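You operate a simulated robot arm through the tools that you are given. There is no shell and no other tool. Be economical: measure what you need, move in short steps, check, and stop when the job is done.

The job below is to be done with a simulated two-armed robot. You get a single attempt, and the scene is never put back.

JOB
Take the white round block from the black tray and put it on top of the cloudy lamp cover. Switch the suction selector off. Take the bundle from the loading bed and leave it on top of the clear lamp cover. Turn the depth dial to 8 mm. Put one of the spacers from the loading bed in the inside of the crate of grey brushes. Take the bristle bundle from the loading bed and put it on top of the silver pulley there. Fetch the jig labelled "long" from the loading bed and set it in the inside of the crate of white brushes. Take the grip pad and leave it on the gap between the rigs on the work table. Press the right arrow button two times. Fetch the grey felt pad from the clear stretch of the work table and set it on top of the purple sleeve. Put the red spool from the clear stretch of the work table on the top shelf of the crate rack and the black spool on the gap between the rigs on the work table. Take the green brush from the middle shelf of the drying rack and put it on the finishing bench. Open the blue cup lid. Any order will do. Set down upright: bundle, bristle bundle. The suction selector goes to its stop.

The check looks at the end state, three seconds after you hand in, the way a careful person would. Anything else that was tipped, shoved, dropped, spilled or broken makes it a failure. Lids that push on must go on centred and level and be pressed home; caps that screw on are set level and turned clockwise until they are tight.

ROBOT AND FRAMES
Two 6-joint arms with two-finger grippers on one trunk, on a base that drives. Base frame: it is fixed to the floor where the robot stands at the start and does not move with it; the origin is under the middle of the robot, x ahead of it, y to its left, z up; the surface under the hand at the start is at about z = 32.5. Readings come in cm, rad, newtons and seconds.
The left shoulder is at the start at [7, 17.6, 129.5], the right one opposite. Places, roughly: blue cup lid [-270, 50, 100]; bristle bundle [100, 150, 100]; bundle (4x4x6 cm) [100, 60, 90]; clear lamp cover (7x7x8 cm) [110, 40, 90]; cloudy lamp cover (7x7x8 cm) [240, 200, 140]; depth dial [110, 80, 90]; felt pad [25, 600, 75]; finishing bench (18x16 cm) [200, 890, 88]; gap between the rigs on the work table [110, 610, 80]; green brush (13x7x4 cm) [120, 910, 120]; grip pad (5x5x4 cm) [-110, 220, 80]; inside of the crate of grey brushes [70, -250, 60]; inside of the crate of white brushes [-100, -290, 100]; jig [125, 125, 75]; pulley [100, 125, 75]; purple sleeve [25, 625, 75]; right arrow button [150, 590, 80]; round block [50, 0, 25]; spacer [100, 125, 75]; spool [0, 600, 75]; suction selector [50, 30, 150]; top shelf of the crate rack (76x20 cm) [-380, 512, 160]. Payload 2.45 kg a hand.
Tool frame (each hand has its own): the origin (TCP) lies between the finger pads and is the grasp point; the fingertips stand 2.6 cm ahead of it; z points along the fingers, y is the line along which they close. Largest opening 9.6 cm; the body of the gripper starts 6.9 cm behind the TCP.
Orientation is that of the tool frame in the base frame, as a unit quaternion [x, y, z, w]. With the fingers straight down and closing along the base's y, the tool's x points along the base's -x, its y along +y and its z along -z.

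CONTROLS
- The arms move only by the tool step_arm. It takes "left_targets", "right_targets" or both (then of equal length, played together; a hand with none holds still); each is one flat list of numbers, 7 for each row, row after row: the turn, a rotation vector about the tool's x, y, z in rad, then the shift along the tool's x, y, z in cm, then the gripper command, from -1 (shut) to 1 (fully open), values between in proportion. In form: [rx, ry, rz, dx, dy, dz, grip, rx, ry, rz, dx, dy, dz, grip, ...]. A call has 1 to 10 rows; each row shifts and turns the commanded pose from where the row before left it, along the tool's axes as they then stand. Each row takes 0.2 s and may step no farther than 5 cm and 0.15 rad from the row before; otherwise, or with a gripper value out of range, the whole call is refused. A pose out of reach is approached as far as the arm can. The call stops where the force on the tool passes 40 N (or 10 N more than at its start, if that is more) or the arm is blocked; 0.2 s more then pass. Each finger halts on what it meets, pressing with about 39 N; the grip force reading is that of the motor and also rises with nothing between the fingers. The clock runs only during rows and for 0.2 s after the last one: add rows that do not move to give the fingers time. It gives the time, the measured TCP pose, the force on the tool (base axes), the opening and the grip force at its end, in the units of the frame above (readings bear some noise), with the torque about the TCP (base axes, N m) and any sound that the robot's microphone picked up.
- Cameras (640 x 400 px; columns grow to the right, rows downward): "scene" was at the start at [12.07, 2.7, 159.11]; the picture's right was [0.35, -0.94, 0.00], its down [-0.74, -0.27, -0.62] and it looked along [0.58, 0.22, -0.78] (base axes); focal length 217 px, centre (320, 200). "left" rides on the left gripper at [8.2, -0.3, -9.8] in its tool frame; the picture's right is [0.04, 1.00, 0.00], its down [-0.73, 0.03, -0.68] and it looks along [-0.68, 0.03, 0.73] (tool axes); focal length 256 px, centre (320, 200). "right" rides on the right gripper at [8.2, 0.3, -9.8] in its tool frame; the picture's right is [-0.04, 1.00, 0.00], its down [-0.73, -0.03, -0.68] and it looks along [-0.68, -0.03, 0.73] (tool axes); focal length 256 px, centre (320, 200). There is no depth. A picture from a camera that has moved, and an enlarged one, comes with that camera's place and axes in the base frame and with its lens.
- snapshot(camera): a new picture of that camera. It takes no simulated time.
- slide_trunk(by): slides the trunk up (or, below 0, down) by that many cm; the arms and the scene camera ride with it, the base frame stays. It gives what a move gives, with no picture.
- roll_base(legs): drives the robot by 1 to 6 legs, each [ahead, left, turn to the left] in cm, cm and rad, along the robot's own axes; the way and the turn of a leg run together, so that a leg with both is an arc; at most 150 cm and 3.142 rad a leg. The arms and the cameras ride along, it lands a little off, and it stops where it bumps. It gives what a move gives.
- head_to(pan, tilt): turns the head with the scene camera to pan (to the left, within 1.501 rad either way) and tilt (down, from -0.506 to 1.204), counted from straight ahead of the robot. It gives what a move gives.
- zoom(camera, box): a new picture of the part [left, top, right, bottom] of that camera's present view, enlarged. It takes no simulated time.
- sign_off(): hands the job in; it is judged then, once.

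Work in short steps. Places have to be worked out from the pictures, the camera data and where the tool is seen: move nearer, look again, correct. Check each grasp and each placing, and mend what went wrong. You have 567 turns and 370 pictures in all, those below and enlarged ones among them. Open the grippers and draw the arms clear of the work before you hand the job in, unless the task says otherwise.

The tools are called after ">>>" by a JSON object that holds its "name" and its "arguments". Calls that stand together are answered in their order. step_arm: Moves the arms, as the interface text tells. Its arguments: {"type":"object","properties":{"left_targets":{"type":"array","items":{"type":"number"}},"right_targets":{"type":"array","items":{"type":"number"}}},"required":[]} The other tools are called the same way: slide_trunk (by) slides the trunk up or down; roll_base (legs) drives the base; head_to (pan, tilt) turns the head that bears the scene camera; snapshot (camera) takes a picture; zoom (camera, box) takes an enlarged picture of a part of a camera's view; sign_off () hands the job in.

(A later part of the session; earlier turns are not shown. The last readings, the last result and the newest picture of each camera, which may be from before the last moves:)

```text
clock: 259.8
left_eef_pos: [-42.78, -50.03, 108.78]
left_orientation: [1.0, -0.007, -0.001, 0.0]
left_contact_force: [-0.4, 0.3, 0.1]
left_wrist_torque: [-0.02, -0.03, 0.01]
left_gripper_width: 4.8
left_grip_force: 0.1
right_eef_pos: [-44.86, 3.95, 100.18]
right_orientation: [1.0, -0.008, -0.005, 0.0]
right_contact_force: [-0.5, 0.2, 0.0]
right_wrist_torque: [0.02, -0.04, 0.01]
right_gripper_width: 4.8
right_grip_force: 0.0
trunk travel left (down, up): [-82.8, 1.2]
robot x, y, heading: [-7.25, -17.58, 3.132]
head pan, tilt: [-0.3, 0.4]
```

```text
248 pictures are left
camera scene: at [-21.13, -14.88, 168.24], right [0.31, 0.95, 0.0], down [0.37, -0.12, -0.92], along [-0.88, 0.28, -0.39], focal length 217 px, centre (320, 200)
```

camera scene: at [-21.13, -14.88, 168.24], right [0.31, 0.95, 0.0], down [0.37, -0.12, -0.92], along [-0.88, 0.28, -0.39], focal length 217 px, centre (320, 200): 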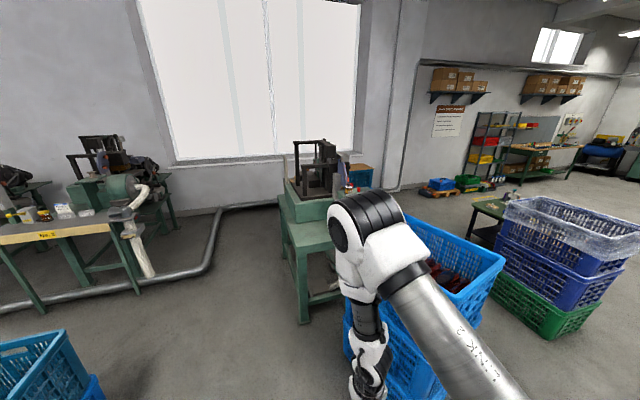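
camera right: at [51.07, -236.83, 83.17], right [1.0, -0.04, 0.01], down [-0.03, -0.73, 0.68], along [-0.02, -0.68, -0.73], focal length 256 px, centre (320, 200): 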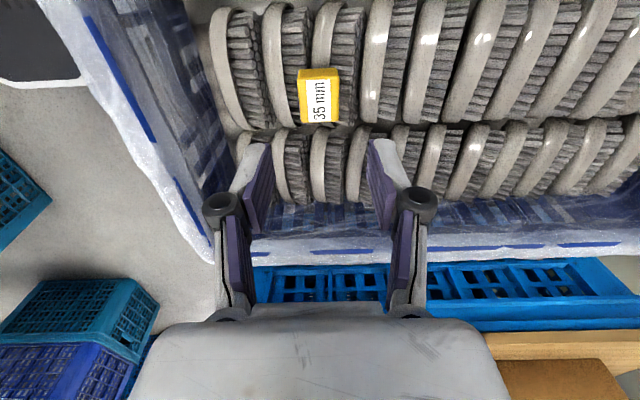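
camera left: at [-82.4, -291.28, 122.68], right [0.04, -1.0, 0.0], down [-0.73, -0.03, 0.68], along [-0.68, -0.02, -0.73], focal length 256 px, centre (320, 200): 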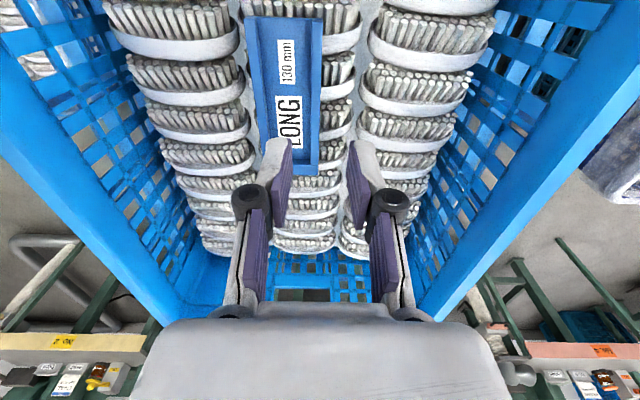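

I advance to see the machine with the cups beside the brush crate.

>>> {"name": "roll_base", "arguments": {"legs": [[75, 3, 0]]}}

>>> {"name": "head_to", "arguments": {"pan": -0.5, "tilt": 0.5}}

>>> {"name": "snapshot", "arguments": {"camera": "scene"}}

```text
clock: 263.9
left_eef_pos: [-117.34, -52.19, 108.89]
left_orientation: [1.0, -0.007, -0.001, 0.0]
left_contact_force: [1.0, 0.3, 0.3]
left_wrist_torque: [-0.02, 0.03, 0.01]
left_gripper_width: 4.82
left_grip_force: 0.0
right_eef_pos: [-119.3, 1.75, 100.23]
right_orientation: [1.0, -0.009, -0.005, 0.0]
right_contact_force: [-0.1, -0.5, -1.0]
right_wrist_torque: [0.0, 0.0, 0.0]
right_gripper_width: 4.79
right_grip_force: 0.0
trunk travel left (down, up): [-82.8, 1.2]
robot x, y, heading: [-81.93, -20.1, 3.131]
head pan, tilt: [-0.3, 0.4]
```

```text
clock: 264.6
left_eef_pos: [-117.5, -52.17, 108.81]
left_orientation: [1.0, -0.009, -0.001, -0.001]
left_contact_force: [0.2, -0.5, -0.5]
left_wrist_torque: [-0.01, 0.01, -0.03]
left_gripper_width: 4.8
left_grip_force: 0.1
right_eef_pos: [-119.42, 1.76, 100.12]
right_orientation: [1.0, -0.01, -0.004, 0.0]
right_contact_force: [0.0, -0.2, -0.3]
right_wrist_torque: [0.0, 0.02, 0.01]
right_gripper_width: 4.83
right_grip_force: 0.0
trunk travel left (down, up): [-82.8, 1.2]
robot x, y, heading: [-81.86, -20.27, 3.128]
head pan, tilt: [-0.499, 0.499]
```

```text
247 pictures are left
camera scene: at [-94.77, -15.49, 167.33], right [0.49, 0.87, 0.0], down [0.42, -0.23, -0.88], along [-0.77, 0.43, -0.48], focal length 217 px, centre (320, 200)
```

scene: 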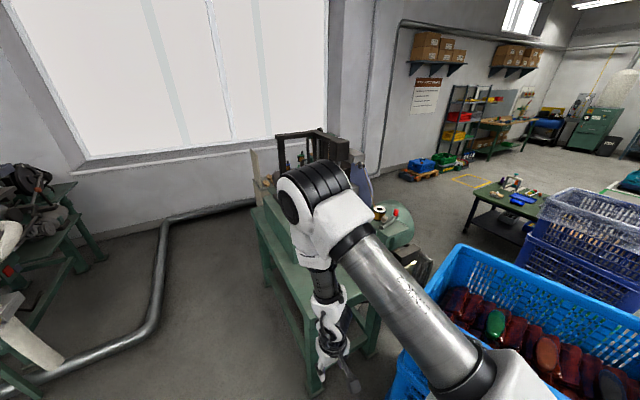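

I swing around the bench's long side: drive further ahead along y≈−45.

>>> {"name": "roll_base", "arguments": {"legs": [[50, 22, 0], [45, 2, 0]]}}

>>> {"name": "head_to", "arguments": {"pan": -1.1, "tilt": 0.6}}

>>> {"name": "snapshot", "arguments": {"camera": "scene"}}

```text
clock: 270.1
left_eef_pos: [-213.09, -75.29, 108.98]
left_orientation: [1.0, -0.007, 0.0, 0.0]
left_contact_force: [-1.0, -0.3, -0.8]
left_wrist_torque: [0.0, 0.0, 0.0]
left_gripper_width: 4.8
left_grip_force: 0.1
right_eef_pos: [-215.14, -21.32, 100.2]
right_orientation: [1.0, -0.01, -0.005, 0.0]
right_contact_force: [0.0, 0.8, 0.0]
right_wrist_torque: [0.0, 0.0, -0.02]
right_gripper_width: 4.84
right_grip_force: 0.2
trunk travel left (down, up): [-82.8, 1.2]
robot x, y, heading: [-177.41, -43.05, 3.134]
head pan, tilt: [-0.499, 0.499]
```

```text
clock: 271.1
left_eef_pos: [-213.14, -75.27, 108.9]
left_orientation: [1.0, -0.008, -0.001, -0.001]
left_contact_force: [-1.1, 0.5, 0.4]
left_wrist_torque: [-0.02, -0.01, -0.02]
left_gripper_width: 4.81
left_grip_force: 0.1
right_eef_pos: [-215.15, -21.25, 100.21]
right_orientation: [1.0, -0.009, -0.005, 0.0]
right_contact_force: [0.2, -0.6, 0.1]
right_wrist_torque: [0.0, -0.01, -0.02]
right_gripper_width: 4.81
right_grip_force: 0.1
trunk travel left (down, up): [-82.8, 1.2]
robot x, y, heading: [-177.66, -42.79, 3.131]
head pan, tilt: [-1.1, 0.6]
```

```text
246 pictures are left
camera scene: at [-186.53, -35.03, 166.42], right [0.9, 0.45, 0.0], down [0.25, -0.51, -0.83], along [-0.37, 0.74, -0.56], focal length 217 px, centre (320, 200)
```

scene: 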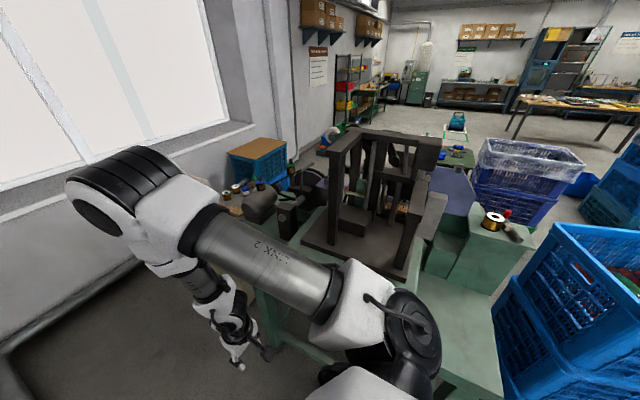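

>>> {"name": "zoom", "arguments": {"camera": "scene", "box": [190, 120, 350, 240]}}

```text
3.33 times, centred on (270, 180) of scene
camera zoom: at [-186.53, -35.03, 166.42], right [0.9, 0.45, 0.0], down [0.25, -0.51, -0.83], along [-0.37, 0.74, -0.56], focal length 722 px, centre (487, 267)
```

zoom: 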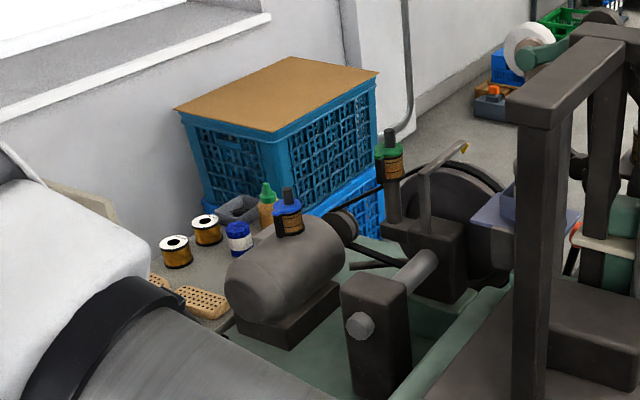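

The blue-lidded oil cup sits on the motor at ≈[−272, 54, 100]. I turn to face +y and move to x≈−268.

>>> {"name": "roll_base", "arguments": {"legs": [[0, -2, 0], [0, 0, -1.565], [0, 60, 0]]}}

>>> {"name": "head_to", "arguments": {"pan": 0.3, "tilt": 0.6}}

>>> {"name": "snapshot", "arguments": {"camera": "scene"}}

```text
clock: 278.7
left_eef_pos: [-269.81, -4.91, 108.92]
left_orientation: [-0.701, 0.713, 0.0, 0.001]
left_contact_force: [0.0, -0.4, 0.1]
left_wrist_torque: [-0.04, 0.04, 0.03]
left_gripper_width: 4.78
left_grip_force: 0.1
right_eef_pos: [-215.83, -2.91, 100.11]
right_orientation: [-0.7, 0.714, 0.003, 0.002]
right_contact_force: [0.4, 0.5, 0.5]
right_wrist_torque: [0.01, 0.03, -0.01]
right_gripper_width: 4.83
right_grip_force: 0.1
trunk travel left (down, up): [-82.8, 1.2]
robot x, y, heading: [-237.57, -40.6, 1.561]
head pan, tilt: [-1.1, 0.6]
```

```text
clock: 280.2
left_eef_pos: [-269.88, -4.89, 108.9]
left_orientation: [-0.701, 0.713, 0.001, 0.0]
left_contact_force: [0.7, 0.0, -0.1]
left_wrist_torque: [-0.04, -0.01, -0.03]
left_gripper_width: 4.8
left_grip_force: 0.1
right_eef_pos: [-215.83, -2.91, 100.19]
right_orientation: [-0.7, 0.714, 0.003, 0.003]
right_contact_force: [-1.3, -0.6, -0.1]
right_wrist_torque: [0.01, -0.02, -0.02]
right_gripper_width: 4.8
right_grip_force: 0.1
trunk travel left (down, up): [-82.8, 1.2]
robot x, y, heading: [-237.32, -40.1, 1.561]
head pan, tilt: [0.3, 0.6]
```

```text
244 pictures are left
camera scene: at [-240.12, -27.0, 166.42], right [0.96, 0.29, 0.0], down [0.16, -0.54, -0.82], along [-0.24, 0.79, -0.57], focal length 217 px, centre (320, 200)
```

scene: 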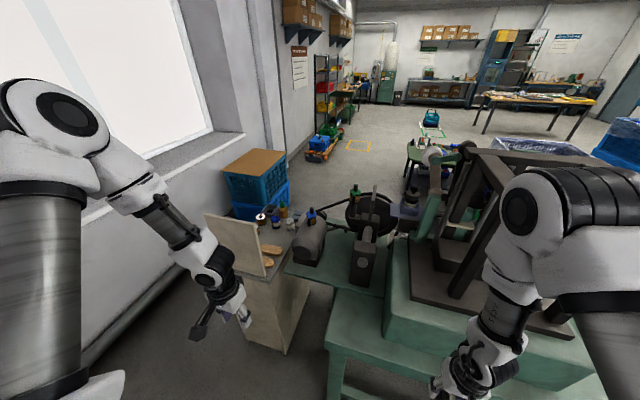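

>>> {"name": "zoom", "arguments": {"camera": "scene", "box": [240, 170, 400, 290]}}

>>> {"name": "zoom", "arguments": {"camera": "scene", "box": [290, 195, 340, 235]}}

```text
3.33 times, centred on (320, 230) of scene
camera zoom: at [-240.12, -27.0, 166.42], right [0.96, 0.29, 0.0], down [0.16, -0.54, -0.82], along [-0.24, 0.79, -0.57], focal length 722 px, centre (320, 100)
```

zoom: 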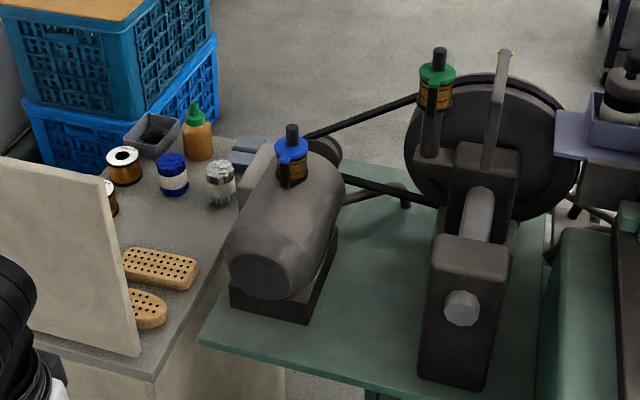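

```text
10.00 times, centred on (315, 215) of scene
camera zoom: at [-240.12, -27.0, 166.42], right [0.96, 0.29, 0.0], down [0.16, -0.54, -0.82], along [-0.24, 0.79, -0.57], focal length 2166 px, centre (370, 50)
```

zoom: 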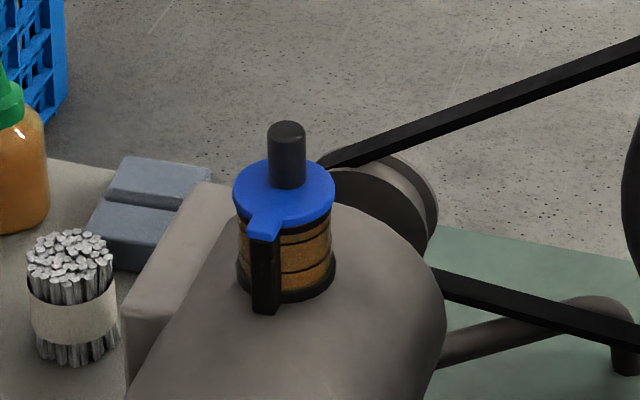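

Lid ≈[−267.3, 48.6, 103] with a black knob on top and its hinge on the near (−y) side. Plan: grip the knob along x and swing it over toward −y. I raise the right hand and move closer.

>>> {"name": "step_arm", "arguments": {"right_targets": [0, 0, 0, 0, 0, -3, 0, 0, 0, 0, 0, 0, -3, 0, 0, 0, 0, 0, 0, -3, 0, 0, 0, 0, 0, 0, -3, 0], "left_targets": [0, 0, 0, 0, 0, -3, 0, 0, 0, 0, 0, 0, -3, 0, 0, 0, 0, 0, 0, -2, 0, 0, 0, 0, 0, 0, 0, 0]}}

>>> {"name": "roll_base", "arguments": {"legs": [[24, 6, 0.01]]}}

>>> {"name": "snapshot", "arguments": {"camera": "left"}}

>>> {"name": "snapshot", "arguments": {"camera": "scene"}}

```text
clock: 281.2
left_eef_pos: [-269.9, -4.99, 117.08]
left_orientation: [-0.701, 0.713, 0.001, 0.001]
left_contact_force: [0.1, 0.2, 0.9]
left_wrist_torque: [-0.01, 0.0, -0.01]
left_gripper_width: 4.8
left_grip_force: 0.1
right_eef_pos: [-215.92, -3.19, 112.16]
right_orientation: [-0.7, 0.714, 0.004, 0.004]
right_contact_force: [-0.2, -0.8, 1.1]
right_wrist_torque: [0.02, 0.02, 0.02]
right_gripper_width: 4.78
right_grip_force: 0.1
trunk travel left (down, up): [-82.8, 1.2]
robot x, y, heading: [-238.05, -40.67, 1.561]
head pan, tilt: [0.3, 0.6]
```

```text
clock: 282.8
left_eef_pos: [-274.64, 13.69, 116.9]
left_orientation: [-0.704, 0.71, 0.0, 0.0]
left_contact_force: [-0.1, 0.2, 0.2]
left_wrist_torque: [0.01, 0.01, 0.0]
left_gripper_width: 4.82
left_grip_force: 0.2
right_eef_pos: [-220.65, 14.97, 112.01]
right_orientation: [-0.703, 0.711, -0.002, -0.002]
right_contact_force: [0.3, -1.8, -0.3]
right_wrist_torque: [0.1, 0.04, -0.02]
right_gripper_width: 4.8
right_grip_force: 0.0
trunk travel left (down, up): [-82.8, 1.2]
robot x, y, heading: [-242.03, -21.65, 1.568]
head pan, tilt: [0.3, 0.6]
stopped in leg 1: the force on the tool passed its limit at 123 N (the readings are from after the stop); the commanded pose is now the measured one
```

```text
241 pictures are left
camera left: at [-274.5, 5.58, 126.85], right [-1.0, -0.03, 0.0], down [-0.02, 0.73, 0.68], along [-0.02, 0.68, -0.73], focal length 256 px, centre (320, 200)
```

left: 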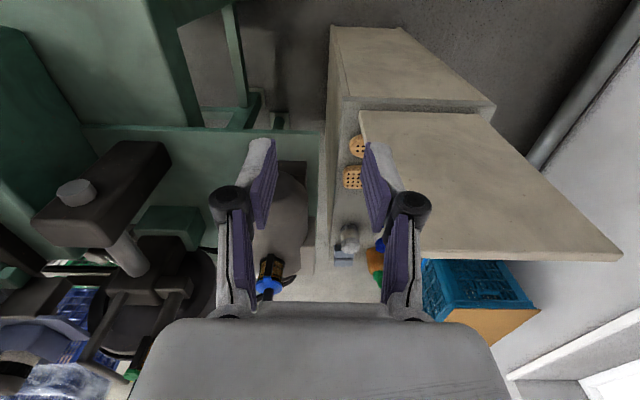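

```text
240 pictures are left
camera scene: at [-244.78, -8.25, 166.4], right [0.96, 0.29, 0.0], down [0.17, -0.54, -0.82], along [-0.24, 0.79, -0.57], focal length 217 px, centre (320, 200)
```

scene: 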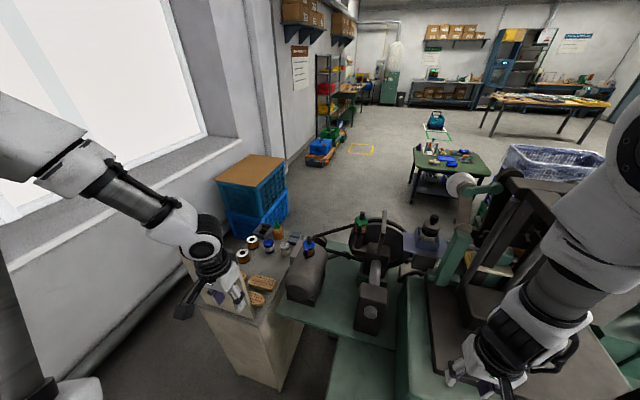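

The right hand bumped the machine frame. I back 5 cm, shift left 12, then advance, keeping the right hand clear of it.

>>> {"name": "roll_base", "arguments": {"legs": [[-5, 0, 0], [0, 12, 0]]}}

>>> {"name": "snapshot", "arguments": {"camera": "right"}}

>>> {"name": "snapshot", "arguments": {"camera": "scene"}}

```text
clock: 284.5
left_eef_pos: [-286.38, 8.44, 117.16]
left_orientation: [-0.704, 0.71, 0.002, 0.001]
left_contact_force: [0.3, -0.3, 0.1]
left_wrist_torque: [0.07, 0.02, -0.04]
left_gripper_width: 4.8
left_grip_force: 0.0
right_eef_pos: [-232.42, 9.95, 112.11]
right_orientation: [-0.703, 0.712, -0.001, -0.002]
right_contact_force: [-0.7, -0.6, -0.9]
right_wrist_torque: [0.01, 0.04, 0.04]
right_gripper_width: 4.79
right_grip_force: 0.0
trunk travel left (down, up): [-82.8, 1.2]
robot x, y, heading: [-254.46, -26.61, 1.569]
head pan, tilt: [0.3, 0.6]
```

```text
239 pictures are left
camera right: at [-232.86, 1.81, 121.94], right [-1.0, 0.05, 0.0], down [0.04, 0.74, 0.68], along [0.03, 0.68, -0.74], focal length 256 px, centre (320, 200)
```

right: 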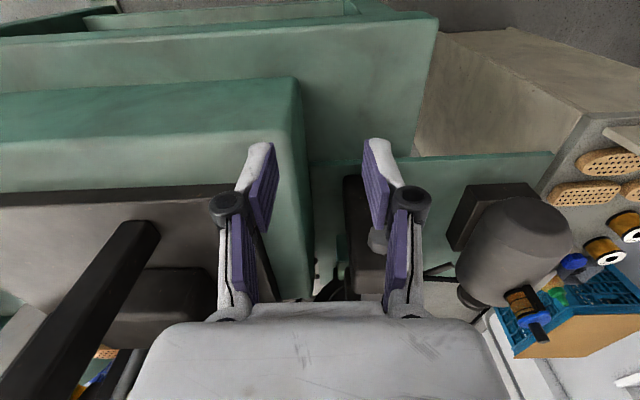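

```text
238 pictures are left
camera scene: at [-256.45, -13.52, 166.45], right [0.96, 0.29, 0.0], down [0.16, -0.54, -0.83], along [-0.24, 0.79, -0.56], focal length 217 px, centre (320, 200)
```

scene: 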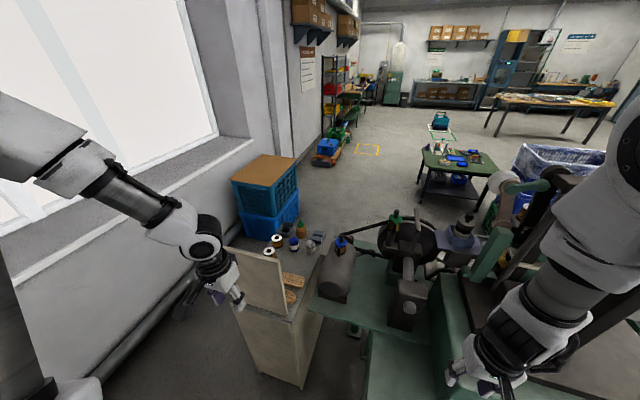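

I raise the right hand more and pull it in, then advance with the left hand.

>>> {"name": "step_arm", "arguments": {"right_targets": [0, 0, 0, 1, 0, -3, 0, 0, 0, 0, 1, 0, -3, 0, 0, 0, 0, 1, 0, -3, 0]}}

>>> {"name": "roll_base", "arguments": {"legs": [[10, 0, 0]]}}

>>> {"name": "snapshot", "arguments": {"camera": "right"}}

>>> {"name": "snapshot", "arguments": {"camera": "left"}}

```text
clock: 285.3
left_eef_pos: [-286.71, 8.48, 116.92]
left_orientation: [-0.704, 0.711, 0.001, 0.002]
left_contact_force: [-0.4, 0.1, -0.4]
left_wrist_torque: [0.0, -0.04, 0.01]
left_gripper_width: 4.78
left_grip_force: 0.1
right_eef_pos: [-232.81, 7.08, 121.15]
right_orientation: [-0.702, 0.712, -0.002, -0.001]
right_contact_force: [0.5, -0.6, -0.4]
right_wrist_torque: [0.05, -0.04, 0.04]
right_gripper_width: 4.8
right_grip_force: 0.1
trunk travel left (down, up): [-82.8, 1.2]
robot x, y, heading: [-253.99, -26.62, 1.568]
head pan, tilt: [0.3, 0.6]
```

```text
clock: 286.5
left_eef_pos: [-288.12, 16.81, 116.92]
left_orientation: [0.712, -0.702, -0.001, 0.001]
left_contact_force: [3.0, 1.8, -0.4]
left_wrist_torque: [-0.19, 0.18, 0.03]
left_gripper_width: 4.79
left_grip_force: 0.1
right_eef_pos: [-234.24, 16.42, 121.1]
right_orientation: [0.71, -0.705, 0.002, 0.003]
right_contact_force: [2.0, 0.0, 0.0]
right_wrist_torque: [-0.03, 0.16, 0.0]
right_gripper_width: 4.81
right_grip_force: 0.1
trunk travel left (down, up): [-82.8, 1.2]
robot x, y, heading: [-255.57, -18.0, 1.589]
head pan, tilt: [0.3, 0.6]
```

```text
237 pictures are left
camera right: at [-234.57, 8.35, 130.85], right [-1.0, 0.03, 0.0], down [0.03, 0.74, 0.67], along [0.02, 0.67, -0.74], focal length 256 px, centre (320, 200)
```

right: 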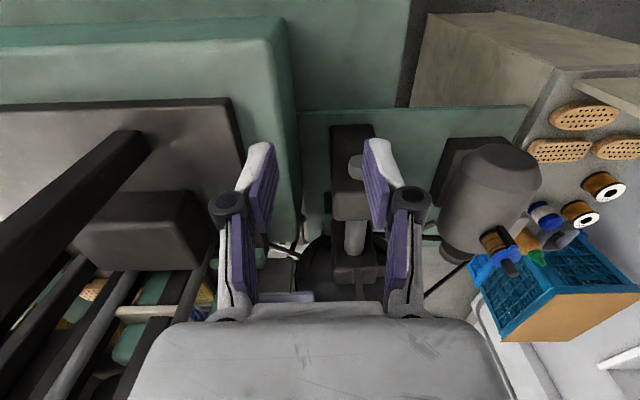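

```text
236 pictures are left
camera left: at [-287.89, 8.74, 126.86], right [-1.0, -0.05, 0.0], down [-0.04, 0.73, 0.68], along [-0.04, 0.68, -0.73], focal length 256 px, centre (320, 200)
```

left: 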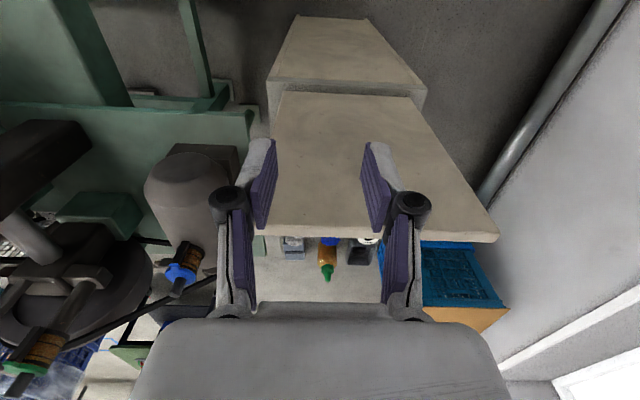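

I move the left hand toward a point above the knob.

>>> {"name": "step_arm", "arguments": {"left_targets": [0, 0, 0, -3, -4, 0, 0, 0, 0, 0, -4, -3, 0, 0, 0, 0, 0, -4, -3, 0, 0, 0, 0, 0, -4, -3, 0, 0, 0, 0, 0, -4, -3, 0, -0.1, 0, 0, 0, -4, -2, 0, -0.1, 0, 0, 0, -3, -1, 0, -0.1, 0, 0, 0, 0, 0, 0, -0.1]}}

>>> {"name": "snapshot", "arguments": {"camera": "left"}}

```text
clock: 288.3
left_eef_pos: [-269.38, 42.58, 116.97]
left_orientation: [0.711, -0.704, -0.001, 0.0]
left_contact_force: [0.4, 0.3, -0.5]
left_wrist_torque: [0.02, -0.03, 0.01]
left_gripper_width: 4.34
left_grip_force: 0.0
right_eef_pos: [-234.34, 16.06, 121.11]
right_orientation: [0.709, -0.705, 0.0, 0.003]
right_contact_force: [-0.6, 0.1, 0.7]
right_wrist_torque: [0.0, 0.02, -0.04]
right_gripper_width: 4.82
right_grip_force: 0.0
trunk travel left (down, up): [-82.8, 1.2]
robot x, y, heading: [-255.42, -18.21, 1.591]
head pan, tilt: [0.3, 0.6]
```

```text
235 pictures are left
camera left: at [-269.16, 34.55, 126.95], right [-1.0, -0.05, 0.0], down [-0.04, 0.73, 0.68], along [-0.04, 0.68, -0.73], focal length 256 px, centre (320, 200)
```

left: 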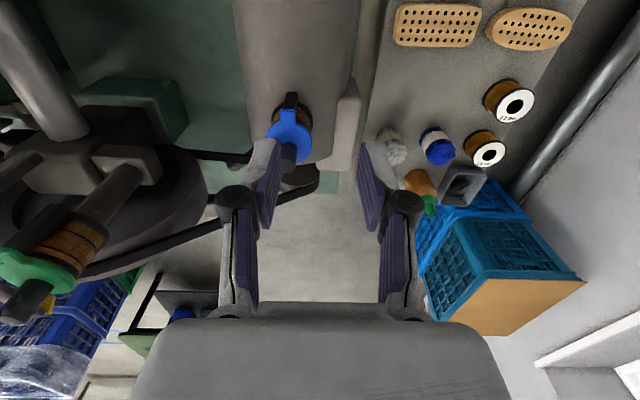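

Knob centre ≈[−266.9, 48.0], top 107.2. I centre over it and check again.

>>> {"name": "step_arm", "arguments": {"left_targets": [0, 0, 0, -2.7, -1.2, 1, -0.1, 0, 0, 0, -2.7, -1.2, 1, -0.1, 0, 0, 0, 0, 0, 2, -0.1, 0, 0, 0, 0, 0, 0, -0.1]}}

>>> {"name": "snapshot", "arguments": {"camera": "left"}}

```text
clock: 289.3
left_eef_pos: [-267.32, 48.12, 113.03]
left_orientation: [0.711, -0.703, -0.001, -0.001]
left_contact_force: [-0.6, -0.4, -0.1]
left_wrist_torque: [-0.02, -0.01, 0.0]
left_gripper_width: 4.32
left_grip_force: 0.1
right_eef_pos: [-234.56, 16.05, 121.07]
right_orientation: [0.709, -0.705, 0.001, 0.002]
right_contact_force: [0.2, 0.7, 0.3]
right_wrist_torque: [-0.01, 0.0, 0.04]
right_gripper_width: 4.81
right_grip_force: 0.2
trunk travel left (down, up): [-82.8, 1.2]
robot x, y, heading: [-255.23, -18.59, 1.594]
head pan, tilt: [0.3, 0.6]
```

```text
234 pictures are left
camera left: at [-267.03, 40.01, 122.94], right [-1.0, -0.05, 0.0], down [-0.04, 0.73, 0.68], along [-0.03, 0.68, -0.73], focal length 256 px, centre (320, 200)
```

left: 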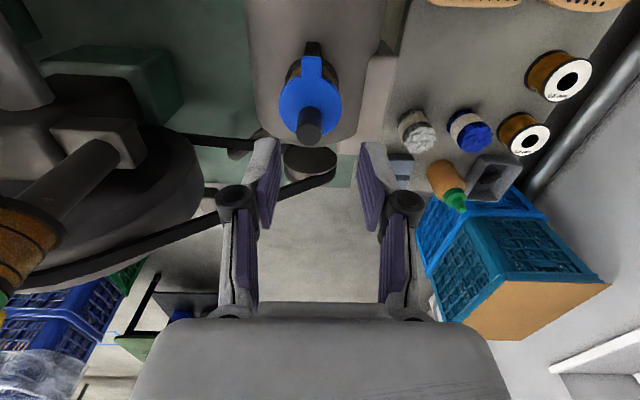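

>>> {"name": "step_arm", "arguments": {"left_targets": [0, 0, 0, 0.2, -0.6, 2.3, -0.1, 0, 0, 0, 0, 0, 2.3, -0.1, 0, 0, 0, 0, 0, 0, -0.1]}}

>>> {"name": "zoom", "arguments": {"camera": "left", "box": [200, 60, 440, 240]}}

```text
clock: 290.1
left_eef_pos: [-266.73, 47.85, 108.43]
left_orientation: [0.711, -0.704, 0.0, -0.001]
left_contact_force: [0.6, 0.0, 0.0]
left_wrist_torque: [-0.01, -0.02, 0.0]
left_gripper_width: 4.33
left_grip_force: 0.2
right_eef_pos: [-234.52, 16.05, 121.21]
right_orientation: [0.71, -0.704, 0.002, 0.003]
right_contact_force: [-0.7, 0.0, -0.7]
right_wrist_torque: [0.0, 0.0, 0.01]
right_gripper_width: 4.81
right_grip_force: 0.0
trunk travel left (down, up): [-82.8, 1.2]
robot x, y, heading: [-254.84, -18.42, 1.584]
head pan, tilt: [0.3, 0.6]
```

```text
2.22 times, centred on (320, 150) of left
camera zoom: at [-266.43, 39.78, 118.35], right [-1.0, -0.05, 0.0], down [-0.04, 0.73, 0.68], along [-0.03, 0.68, -0.73], focal length 569 px, centre (320, 311)
```

zoom: 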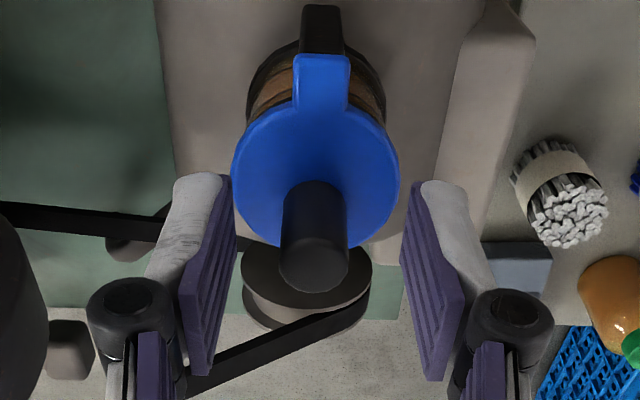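

The knob is between the fingers. I close on it.

>>> {"name": "step_arm", "arguments": {"left_targets": [0, 0, 0, 0, 0, 0, -0.5, 0, 0, 0, 0, 0, 0, -1, 0, 0, 0, 0, 0, 0, -1]}}

>>> {"name": "step_arm", "arguments": {"left_targets": [0, 0, 0, 0.5, 0, -0.45, -1, 0, 0, 0, 0.5, 0, -0.35, -1, 0, 0, 0, 0, 0, 0, -1]}}

>>> {"name": "zoom", "arguments": {"camera": "left", "box": [200, 60, 440, 240]}}

```text
clock: 290.9
left_eef_pos: [-266.77, 47.81, 108.53]
left_orientation: [0.711, -0.703, 0.0, -0.001]
left_contact_force: [-1.0, 0.5, 1.3]
left_wrist_torque: [-0.16, 0.05, 0.01]
left_gripper_width: 1.69
left_grip_force: 42.6
right_eef_pos: [-234.35, 16.07, 121.16]
right_orientation: [0.709, -0.705, 0.002, 0.001]
right_contact_force: [0.0, -0.3, -0.2]
right_wrist_torque: [-0.02, 0.02, 0.0]
right_gripper_width: 4.79
right_grip_force: 0.0
trunk travel left (down, up): [-82.8, 1.2]
robot x, y, heading: [-254.89, -18.1, 1.593]
head pan, tilt: [0.3, 0.6]
```

```text
clock: 291.7
left_eef_pos: [-266.71, 47.11, 108.95]
left_orientation: [0.711, -0.703, 0.002, 0.0]
left_contact_force: [0.6, 12.1, -14.2]
left_wrist_torque: [0.08, 0.03, -0.01]
left_gripper_width: 1.69
left_grip_force: 42.0
right_eef_pos: [-234.48, 16.47, 120.87]
right_orientation: [0.709, -0.705, 0.003, 0.003]
right_contact_force: [-0.7, 0.1, -0.1]
right_wrist_torque: [-0.02, 0.01, 0.0]
right_gripper_width: 4.78
right_grip_force: 0.1
trunk travel left (down, up): [-82.8, 1.2]
robot x, y, heading: [-255.32, -18.52, 1.59]
head pan, tilt: [0.3, 0.6]
```

```text
2.22 times, centred on (320, 150) of left
camera zoom: at [-266.43, 39.18, 118.94], right [-1.0, -0.05, 0.0], down [-0.04, 0.74, 0.68], along [-0.03, 0.68, -0.74], focal length 569 px, centre (320, 311)
```

zoom: 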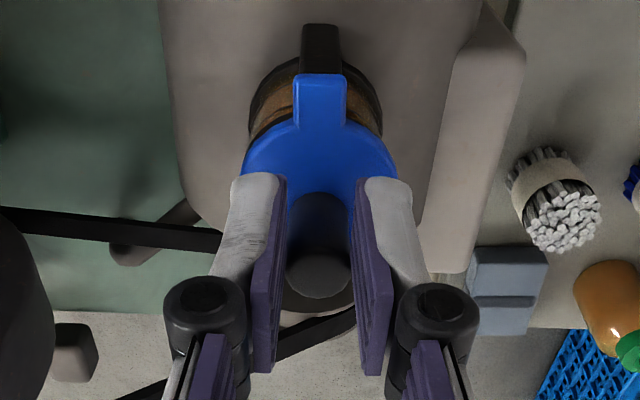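

The lid resists elastically; I follow the hinge arc further toward −y.

>>> {"name": "step_arm", "arguments": {"left_targets": [0, 0, 0, 0.85, 0, -0.3, -1, 0, 0, 0, 0.85, 0, -0.1, -1, 0, 0, 0, 0.7, 0, 0.1, -1, 0, 0, 0, 0.7, 0, 0.1, -1, 0, 0, 0, 0, 0, 0, -1]}}

>>> {"name": "zoom", "arguments": {"camera": "left", "box": [200, 60, 440, 240]}}

```text
clock: 292.9
left_eef_pos: [-266.6, 43.94, 109.33]
left_orientation: [0.711, -0.703, 0.0, 0.0]
left_contact_force: [0.0, -0.1, 0.3]
left_wrist_torque: [-0.01, 0.02, 0.0]
left_gripper_width: 0.0
left_grip_force: 28.4
right_eef_pos: [-234.34, 16.12, 121.04]
right_orientation: [0.71, -0.704, 0.002, 0.001]
right_contact_force: [0.1, 0.9, 0.0]
right_wrist_torque: [0.0, -0.02, 0.0]
right_gripper_width: 4.8
right_grip_force: 0.1
trunk travel left (down, up): [-82.8, 1.2]
robot x, y, heading: [-255.22, -18.68, 1.585]
head pan, tilt: [0.3, 0.6]
```

```text
2.22 times, centred on (320, 150) of left
camera zoom: at [-266.32, 35.81, 119.27], right [-1.0, -0.05, 0.0], down [-0.04, 0.73, 0.68], along [-0.03, 0.68, -0.73], focal length 569 px, centre (320, 311)
```

zoom: 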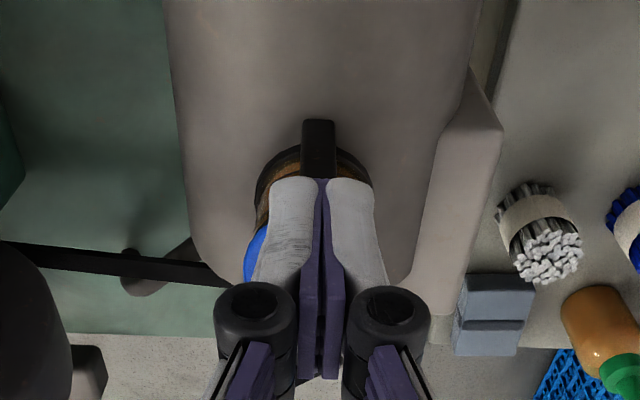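

The knob slipped out. I back away and look closely at the lid.

>>> {"name": "step_arm", "arguments": {"left_targets": [0, 0, 0, 0, 0, -2, -0.5, 0, 0, 0, 2, 0, -1, -0.1, 0, 0, 0, 0, 0, 0, -0.1]}}

>>> {"name": "zoom", "arguments": {"camera": "left", "box": [240, 60, 400, 180]}}

>>> {"name": "zoom", "arguments": {"camera": "scene", "box": [310, 220, 370, 270]}}

```text
clock: 293.7
left_eef_pos: [-266.65, 41.91, 112.48]
left_orientation: [0.712, -0.703, 0.0, -0.001]
left_contact_force: [0.4, -0.1, -0.1]
left_wrist_torque: [-0.03, 0.01, 0.02]
left_gripper_width: 4.29
left_grip_force: 0.0
right_eef_pos: [-234.47, 16.17, 121.09]
right_orientation: [0.71, -0.704, 0.001, 0.002]
right_contact_force: [0.4, -0.3, 0.4]
right_wrist_torque: [0.0, 0.03, -0.02]
right_gripper_width: 4.8
right_grip_force: 0.1
trunk travel left (down, up): [-82.8, 1.2]
robot x, y, heading: [-255.43, -18.4, 1.586]
head pan, tilt: [0.3, 0.6]
```

```text
3.33 times, centred on (320, 120) of left
camera zoom: at [-266.33, 33.78, 122.32], right [-1.0, -0.05, 0.0], down [-0.04, 0.73, 0.68], along [-0.03, 0.68, -0.73], focal length 853 px, centre (320, 467)
```

zoom: 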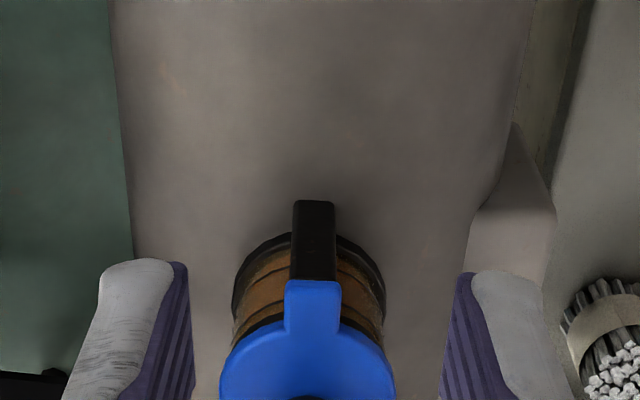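

```text
8.00 times, centred on (340, 245) of scene
camera zoom: at [-258.08, -4.79, 166.41], right [0.95, 0.31, 0.0], down [0.18, -0.54, -0.82], along [-0.26, 0.78, -0.57], focal length 1733 px, centre (160, -160)
```

zoom: 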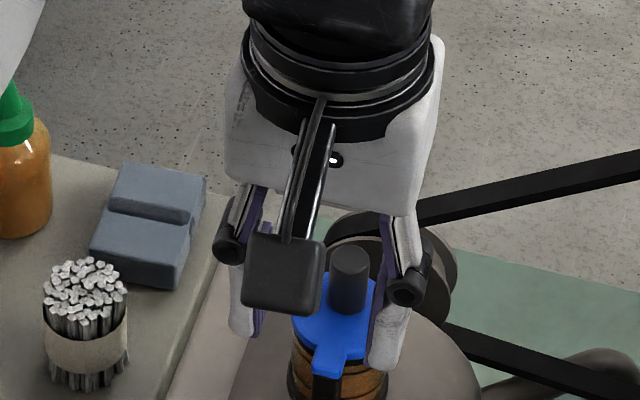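

The lid is like a stein lid hinged at the handle top (−y). I re-grip deeper and rotate the hand about the hinge together with the lid.

>>> {"name": "step_arm", "arguments": {"left_targets": [0, 0, 0, -3, 0, 0, -0.1, 0, 0, 0, -3, 0, 0, -0.1, 0, 0, 0, 0, 0, 3, -0.1, 0, 0, 0, 0, 0, 2.5, -0.1, 0, 0, 0, 0, 0, 0, -0.1, 0, 0, 0, 0, 0, 0, -0.6, 0, 0, 0, 0, 0, 0, -1, 0, 0, 0, 0, 0, 0, -1]}}

>>> {"name": "step_arm", "arguments": {"left_targets": [0, -0.1, 0, 0.37, 0, -0.36, -1, 0, -0.1, 0, 0.35, 0, -0.36, -1, 0, -0.1, 0, 0.35, 0, -0.36, -1, 0, 0, 0, 0, 0, 0, -1]}}

>>> {"name": "zoom", "arguments": {"camera": "left", "box": [200, 60, 440, 240]}}

```text
clock: 295.5
left_eef_pos: [-266.67, 47.69, 107.0]
left_orientation: [0.711, -0.703, -0.001, 0.0]
left_contact_force: [-2.2, 3.6, 8.1]
left_wrist_torque: [0.83, 0.08, -0.04]
left_gripper_width: 1.73
left_grip_force: 43.0
right_eef_pos: [-234.43, 16.09, 121.09]
right_orientation: [0.71, -0.704, 0.001, 0.002]
right_contact_force: [-0.4, -0.5, 0.0]
right_wrist_torque: [-0.02, 0.0, 0.0]
right_gripper_width: 4.8
right_grip_force: 0.0
trunk travel left (down, up): [-82.8, 1.2]
robot x, y, heading: [-255.26, -18.3, 1.588]
head pan, tilt: [0.3, 0.6]
```

```text
clock: 296.5
left_eef_pos: [-266.73, 46.82, 107.46]
left_orientation: [0.703, -0.695, -0.104, -0.103]
left_contact_force: [-0.6, -0.6, -29.3]
left_wrist_torque: [-0.52, 0.01, -0.01]
left_gripper_width: 1.73
left_grip_force: 42.6
right_eef_pos: [-234.49, 16.5, 120.76]
right_orientation: [0.71, -0.704, 0.003, 0.003]
right_contact_force: [-0.4, 0.6, 0.4]
right_wrist_torque: [0.03, -0.03, 0.01]
right_gripper_width: 4.8
right_grip_force: 0.1
trunk travel left (down, up): [-82.8, 1.2]
robot x, y, heading: [-254.96, -18.5, 1.59]
head pan, tilt: [0.3, 0.6]
```

```text
2.22 times, centred on (320, 150) of left
camera zoom: at [-266.45, 36.29, 114.57], right [-1.0, -0.05, -0.01], down [-0.04, 0.5, 0.86], along [-0.04, 0.86, -0.51], focal length 569 px, centre (320, 311)
```

zoom: 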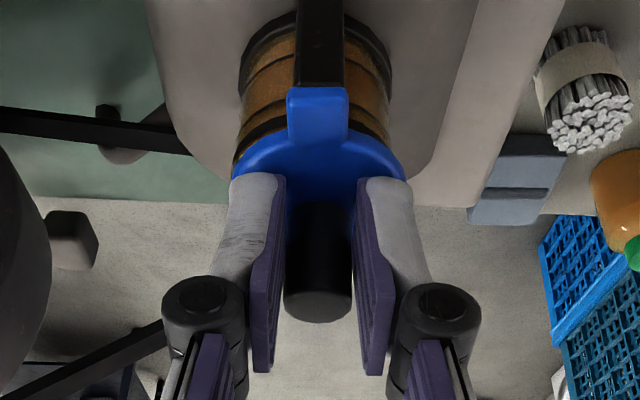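

>>> {"name": "step_arm", "arguments": {"left_targets": [0, -0.1, 0, 0.3, 0, -0.4, -1, 0, -0.1, 0, 0.3, 0, -0.4, -1, 0, 0, 0, 0, 0, 0, -1]}}

>>> {"name": "zoom", "arguments": {"camera": "left", "box": [200, 60, 440, 240]}}

>>> {"name": "zoom", "arguments": {"camera": "scene", "box": [310, 220, 370, 270]}}

```text
clock: 297.3
left_eef_pos: [-266.79, 46.37, 108.03]
left_orientation: [0.695, -0.682, -0.158, -0.165]
left_contact_force: [0.8, 10.1, -16.0]
left_wrist_torque: [0.12, 0.09, 0.02]
left_gripper_width: 1.68
left_grip_force: 43.0
left hand out of reach, approached as far as the arm can: row 2
right_eef_pos: [-234.5, 16.48, 120.91]
right_orientation: [0.71, -0.705, 0.003, 0.004]
right_contact_force: [1.0, 0.5, 0.6]
right_wrist_torque: [-0.03, 0.01, 0.0]
right_gripper_width: 4.8
right_grip_force: 0.0
trunk travel left (down, up): [-82.8, 1.2]
robot x, y, heading: [-255.02, -18.39, 1.59]
head pan, tilt: [0.3, 0.6]
```

```text
2.22 times, centred on (320, 150) of left
camera zoom: at [-266.48, 34.82, 113.34], right [-1.0, -0.05, -0.03], down [-0.05, 0.36, 0.93], along [-0.04, 0.93, -0.36], focal length 569 px, centre (320, 311)
```

zoom: 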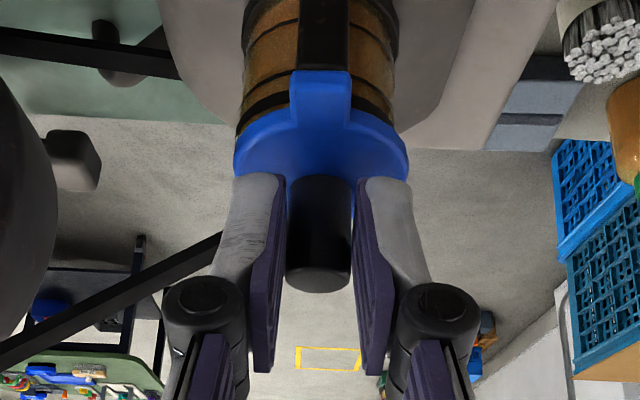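

```text
8.00 times, centred on (340, 245) of scene
camera zoom: at [-258.1, -4.32, 166.37], right [0.95, 0.31, 0.0], down [0.18, -0.54, -0.82], along [-0.26, 0.78, -0.57], focal length 1733 px, centre (160, -160)
```

zoom: 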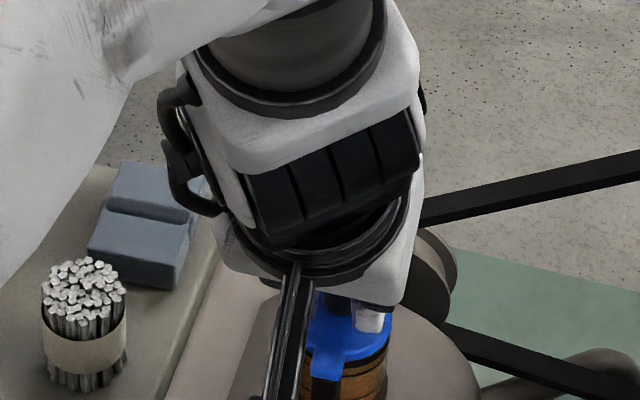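

The lid did not follow: lifting toward −y is blocked. It may swivel or be hinged elsewhere. I level the hand, re-grip and test small moves in other directions.

>>> {"name": "step_arm", "arguments": {"left_targets": [0, 0, 0, 0, 0, 0, -0.3, 0, 0, 0, 0, 0, 0, -0.1, 0, 0, 0, 0, 0, -3, -0.1, 0, 0.12, 0, 0, 0, -1, -0.1, 0, 0.12, 0, 0, 0, 0, -0.1, 0, 0.12, 0, 0, 0, 0, -0.1, 0, 0.1, 0, 0, 0, 0, -0.1, 0, 0, 0, 0, 0, 0, -0.1]}}

>>> {"name": "snapshot", "arguments": {"camera": "left"}}

```text
clock: 299.1
left_eef_pos: [-266.54, 44.8, 111.32]
left_orientation: [-0.706, 0.706, 0.03, 0.048]
left_contact_force: [0.4, -0.2, -0.2]
left_wrist_torque: [-0.01, 0.01, 0.01]
left_gripper_width: 4.34
left_grip_force: 0.0
left hand out of reach, approached as far as the arm can: row 3, 4
right_eef_pos: [-234.38, 16.13, 121.07]
right_orientation: [0.709, -0.705, 0.001, 0.003]
right_contact_force: [-0.1, -0.5, 0.8]
right_wrist_torque: [0.01, 0.0, 0.02]
right_gripper_width: 4.78
right_grip_force: 0.1
trunk travel left (down, up): [-82.8, 1.2]
robot x, y, heading: [-255.19, -18.34, 1.586]
head pan, tilt: [0.3, 0.6]
```

```text
225 pictures are left
camera left: at [-266.53, 35.73, 120.35], right [-1.0, -0.04, -0.03], down [-0.05, 0.65, 0.76], along [-0.01, 0.76, -0.65], focal length 256 px, centre (320, 200)
```

left: 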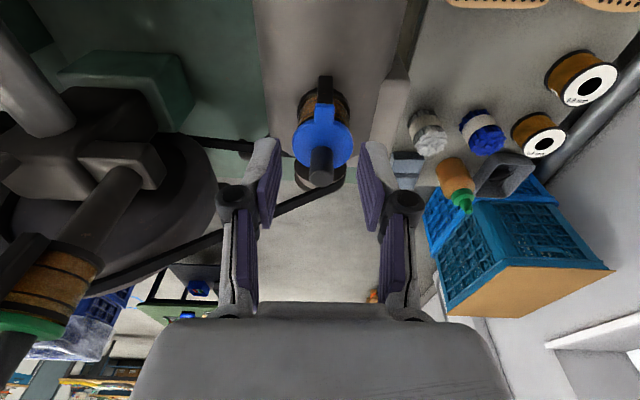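

>>> {"name": "zoom", "arguments": {"camera": "left", "box": [270, 60, 380, 200]}}

```text
2.86 times, centred on (325, 130) of left
camera zoom: at [-266.53, 35.73, 120.35], right [-1.0, -0.04, -0.03], down [-0.05, 0.65, 0.76], along [-0.01, 0.76, -0.65], focal length 731 px, centre (306, 400)
```

zoom: 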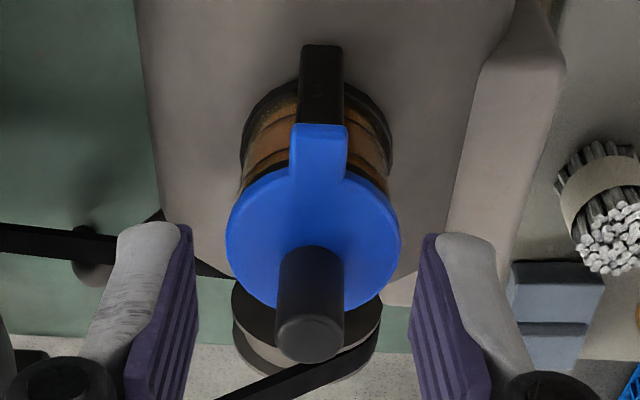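

>>> {"name": "step_arm", "arguments": {"left_targets": [-0.026, 0.11, 0, 0, 0, 0, -0.1, 0, 0, 0, -3.1, 0.1, 0, -0.1, 0, 0, 0, 0, 0, 2.2, -0.1, 0, 0, 0, 0, 0, 2, -0.1, 0, 0, 0, 0, 0, 0, -0.6, 0, 0, 0, 0, 0, 0, -1, 0, 0, 0, 0, 0, 0, -1]}}

>>> {"name": "step_arm", "arguments": {"left_targets": [0, 0, 0, 0, 0.5, 0, -1, 0, 0, 0, 0, 0, 0, -1]}}

>>> {"name": "step_arm", "arguments": {"left_targets": [0, 0, 0, 0, -1, 0, -1, 0, 0, 0, 0, 0, 0, -1]}}

```text
clock: 300.7
left_eef_pos: [-266.58, 48.02, 107.06]
left_orientation: [-0.707, 0.707, 0.001, 0.001]
left_contact_force: [-0.7, 1.9, 0.3]
left_wrist_torque: [-0.13, -0.02, -0.02]
left_gripper_width: 1.71
left_grip_force: 43.2
right_eef_pos: [-234.42, 16.19, 120.98]
right_orientation: [0.709, -0.705, 0.002, 0.002]
right_contact_force: [0.3, 0.7, -0.3]
right_wrist_torque: [0.0, -0.02, 0.0]
right_gripper_width: 4.81
right_grip_force: 0.1
trunk travel left (down, up): [-82.8, 1.2]
robot x, y, heading: [-255.78, -18.34, 1.586]
head pan, tilt: [0.3, 0.6]
```

```text
clock: 301.3
left_eef_pos: [-267.1, 48.01, 107.05]
left_orientation: [-0.707, 0.708, 0.001, 0.0]
left_contact_force: [5.8, 1.5, -2.0]
left_wrist_torque: [0.28, -0.16, 0.13]
left_gripper_width: 1.75
left_grip_force: 42.5
right_eef_pos: [-234.43, 16.08, 120.97]
right_orientation: [0.709, -0.705, 0.002, 0.002]
right_contact_force: [-0.3, -0.7, 0.0]
right_wrist_torque: [0.0, -0.02, -0.05]
right_gripper_width: 4.81
right_grip_force: 0.1
trunk travel left (down, up): [-82.8, 1.2]
robot x, y, heading: [-255.21, -18.54, 1.586]
head pan, tilt: [0.3, 0.6]
```

```text
clock: 301.9
left_eef_pos: [-266.54, 48.13, 107.13]
left_orientation: [-0.707, 0.708, 0.0, 0.001]
left_contact_force: [-20.1, 7.3, 5.5]
left_wrist_torque: [-0.47, 0.63, -0.07]
left_gripper_width: 1.69
left_grip_force: 43.3
right_eef_pos: [-234.75, 16.2, 121.09]
right_orientation: [0.71, -0.704, 0.002, 0.002]
right_contact_force: [-0.1, 0.1, 0.1]
right_wrist_torque: [-0.02, 0.02, 0.02]
right_gripper_width: 4.82
right_grip_force: 0.1
trunk travel left (down, up): [-82.8, 1.2]
robot x, y, heading: [-254.98, -18.22, 1.588]
head pan, tilt: [0.3, 0.6]
```

Toward −x it moves easily (5.8 N) while +x is blocked (−20 N): it swivels. I push further to −x.

>>> {"name": "step_arm", "arguments": {"left_targets": [0, 0, 0, 0, 0.5, 0, -1, 0, 0, 0, 0, 0.6, 0, -1, 0, 0, 0, 0, 0.6, 0, -1, 0, 0, 0, 0, 0, 0, -1]}}

>>> {"name": "zoom", "arguments": {"camera": "left", "box": [200, 60, 440, 240]}}

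```text
clock: 302.9
left_eef_pos: [-267.86, 48.01, 107.01]
left_orientation: [-0.706, 0.708, 0.002, 0.0]
left_contact_force: [2.2, -0.8, -1.9]
left_wrist_torque: [0.48, -0.06, 0.05]
left_gripper_width: 1.72
left_grip_force: 42.8
right_eef_pos: [-234.34, 16.1, 121.12]
right_orientation: [0.71, -0.704, 0.001, 0.002]
right_contact_force: [0.6, -0.1, -0.2]
right_wrist_torque: [0.02, -0.01, 0.01]
right_gripper_width: 4.76
right_grip_force: 0.1
trunk travel left (down, up): [-82.8, 1.2]
robot x, y, heading: [-255.2, -18.27, 1.59]
head pan, tilt: [0.3, 0.6]
```

```text
2.22 times, centred on (320, 150) of left
camera zoom: at [-267.65, 39.82, 117.01], right [-1.0, -0.04, 0.0], down [-0.03, 0.73, 0.68], along [-0.03, 0.68, -0.73], focal length 569 px, centre (320, 311)
```

zoom: 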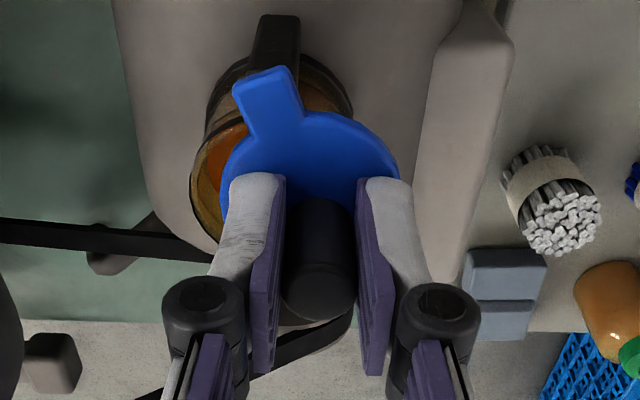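

The lid swivels about the post. I follow the arc to well past 90°.

>>> {"name": "step_arm", "arguments": {"left_targets": [0, 0, 0, 0.4, 0.6, 0, -1, 0, 0, 0, 0.4, 0.6, 0, -1, 0, 0, 0, 0.66, 0.42, 0, -1, 0, 0, 0, 0.66, 0.41, 0, -1, 0, 0, 0, 0.76, 0.1, 0, -1, 0, 0, 0, 0.76, 0.1, 0, -1, 0, 0, 0, 0, 0, 0, -1]}}

>>> {"name": "zoom", "arguments": {"camera": "left", "box": [200, 60, 440, 240]}}

```text
clock: 304.5
left_eef_pos: [-269.99, 44.45, 107.22]
left_orientation: [-0.707, 0.707, 0.001, 0.0]
left_contact_force: [6.4, 7.5, -0.9]
left_wrist_torque: [0.76, -0.18, 0.19]
left_gripper_width: 1.73
left_grip_force: 42.5
right_eef_pos: [-234.43, 16.17, 120.97]
right_orientation: [0.709, -0.705, 0.002, 0.003]
right_contact_force: [0.4, 1.3, 0.8]
right_wrist_torque: [0.0, 0.04, -0.03]
right_gripper_width: 4.82
right_grip_force: 0.2
trunk travel left (down, up): [-82.8, 1.2]
robot x, y, heading: [-254.73, -18.07, 1.59]
head pan, tilt: [0.3, 0.6]
```

```text
2.22 times, centred on (320, 150) of left
camera zoom: at [-269.79, 36.34, 117.04], right [-1.0, -0.04, 0.0], down [-0.03, 0.73, 0.68], along [-0.03, 0.68, -0.73], focal length 569 px, centre (320, 311)
```

zoom: 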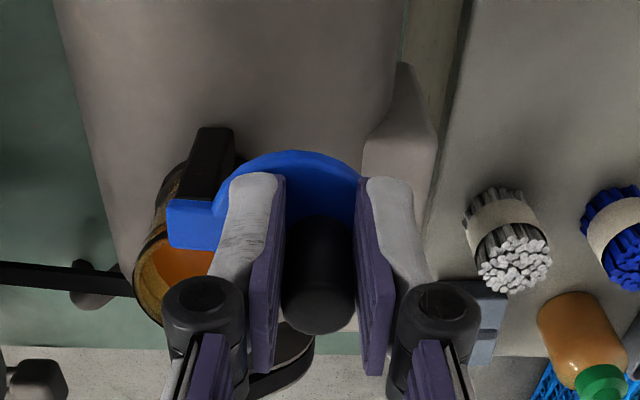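

Nearly 90°. I continue until it stops.

>>> {"name": "step_arm", "arguments": {"left_targets": [0, 0, 0, 0.7, -0.1, 0, -1, 0, 0, 0, 0.7, -0.25, 0, -1, 0, 0, 0, 0.6, -0.35, 0, -1, 0, 0, 0, 0, 0, 0, -1]}}

>>> {"name": "zoom", "arguments": {"camera": "left", "box": [200, 60, 440, 240]}}

```text
clock: 305.5
left_eef_pos: [-269.65, 42.19, 107.06]
left_orientation: [-0.706, 0.708, 0.0, 0.0]
left_contact_force: [-14.1, -1.6, 2.2]
left_wrist_torque: [0.05, 0.51, 0.12]
left_gripper_width: 1.59
left_grip_force: 41.9
right_eef_pos: [-234.68, 16.01, 121.14]
right_orientation: [0.71, -0.704, 0.003, 0.001]
right_contact_force: [0.5, -0.4, 0.7]
right_wrist_torque: [0.02, 0.0, 0.03]
right_gripper_width: 4.82
right_grip_force: 0.1
trunk travel left (down, up): [-82.8, 1.2]
robot x, y, heading: [-255.14, -18.24, 1.59]
head pan, tilt: [0.3, 0.6]
```

```text
2.22 times, centred on (320, 150) of left
camera zoom: at [-269.5, 34.11, 117.03], right [-1.0, -0.04, 0.0], down [-0.03, 0.73, 0.68], along [-0.03, 0.68, -0.73], focal length 569 px, centre (320, 311)
```

zoom: 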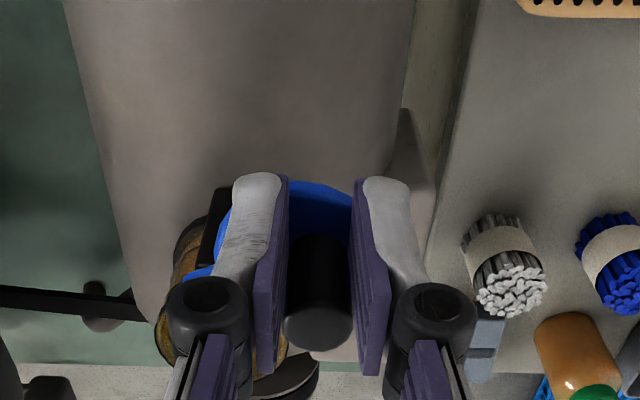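

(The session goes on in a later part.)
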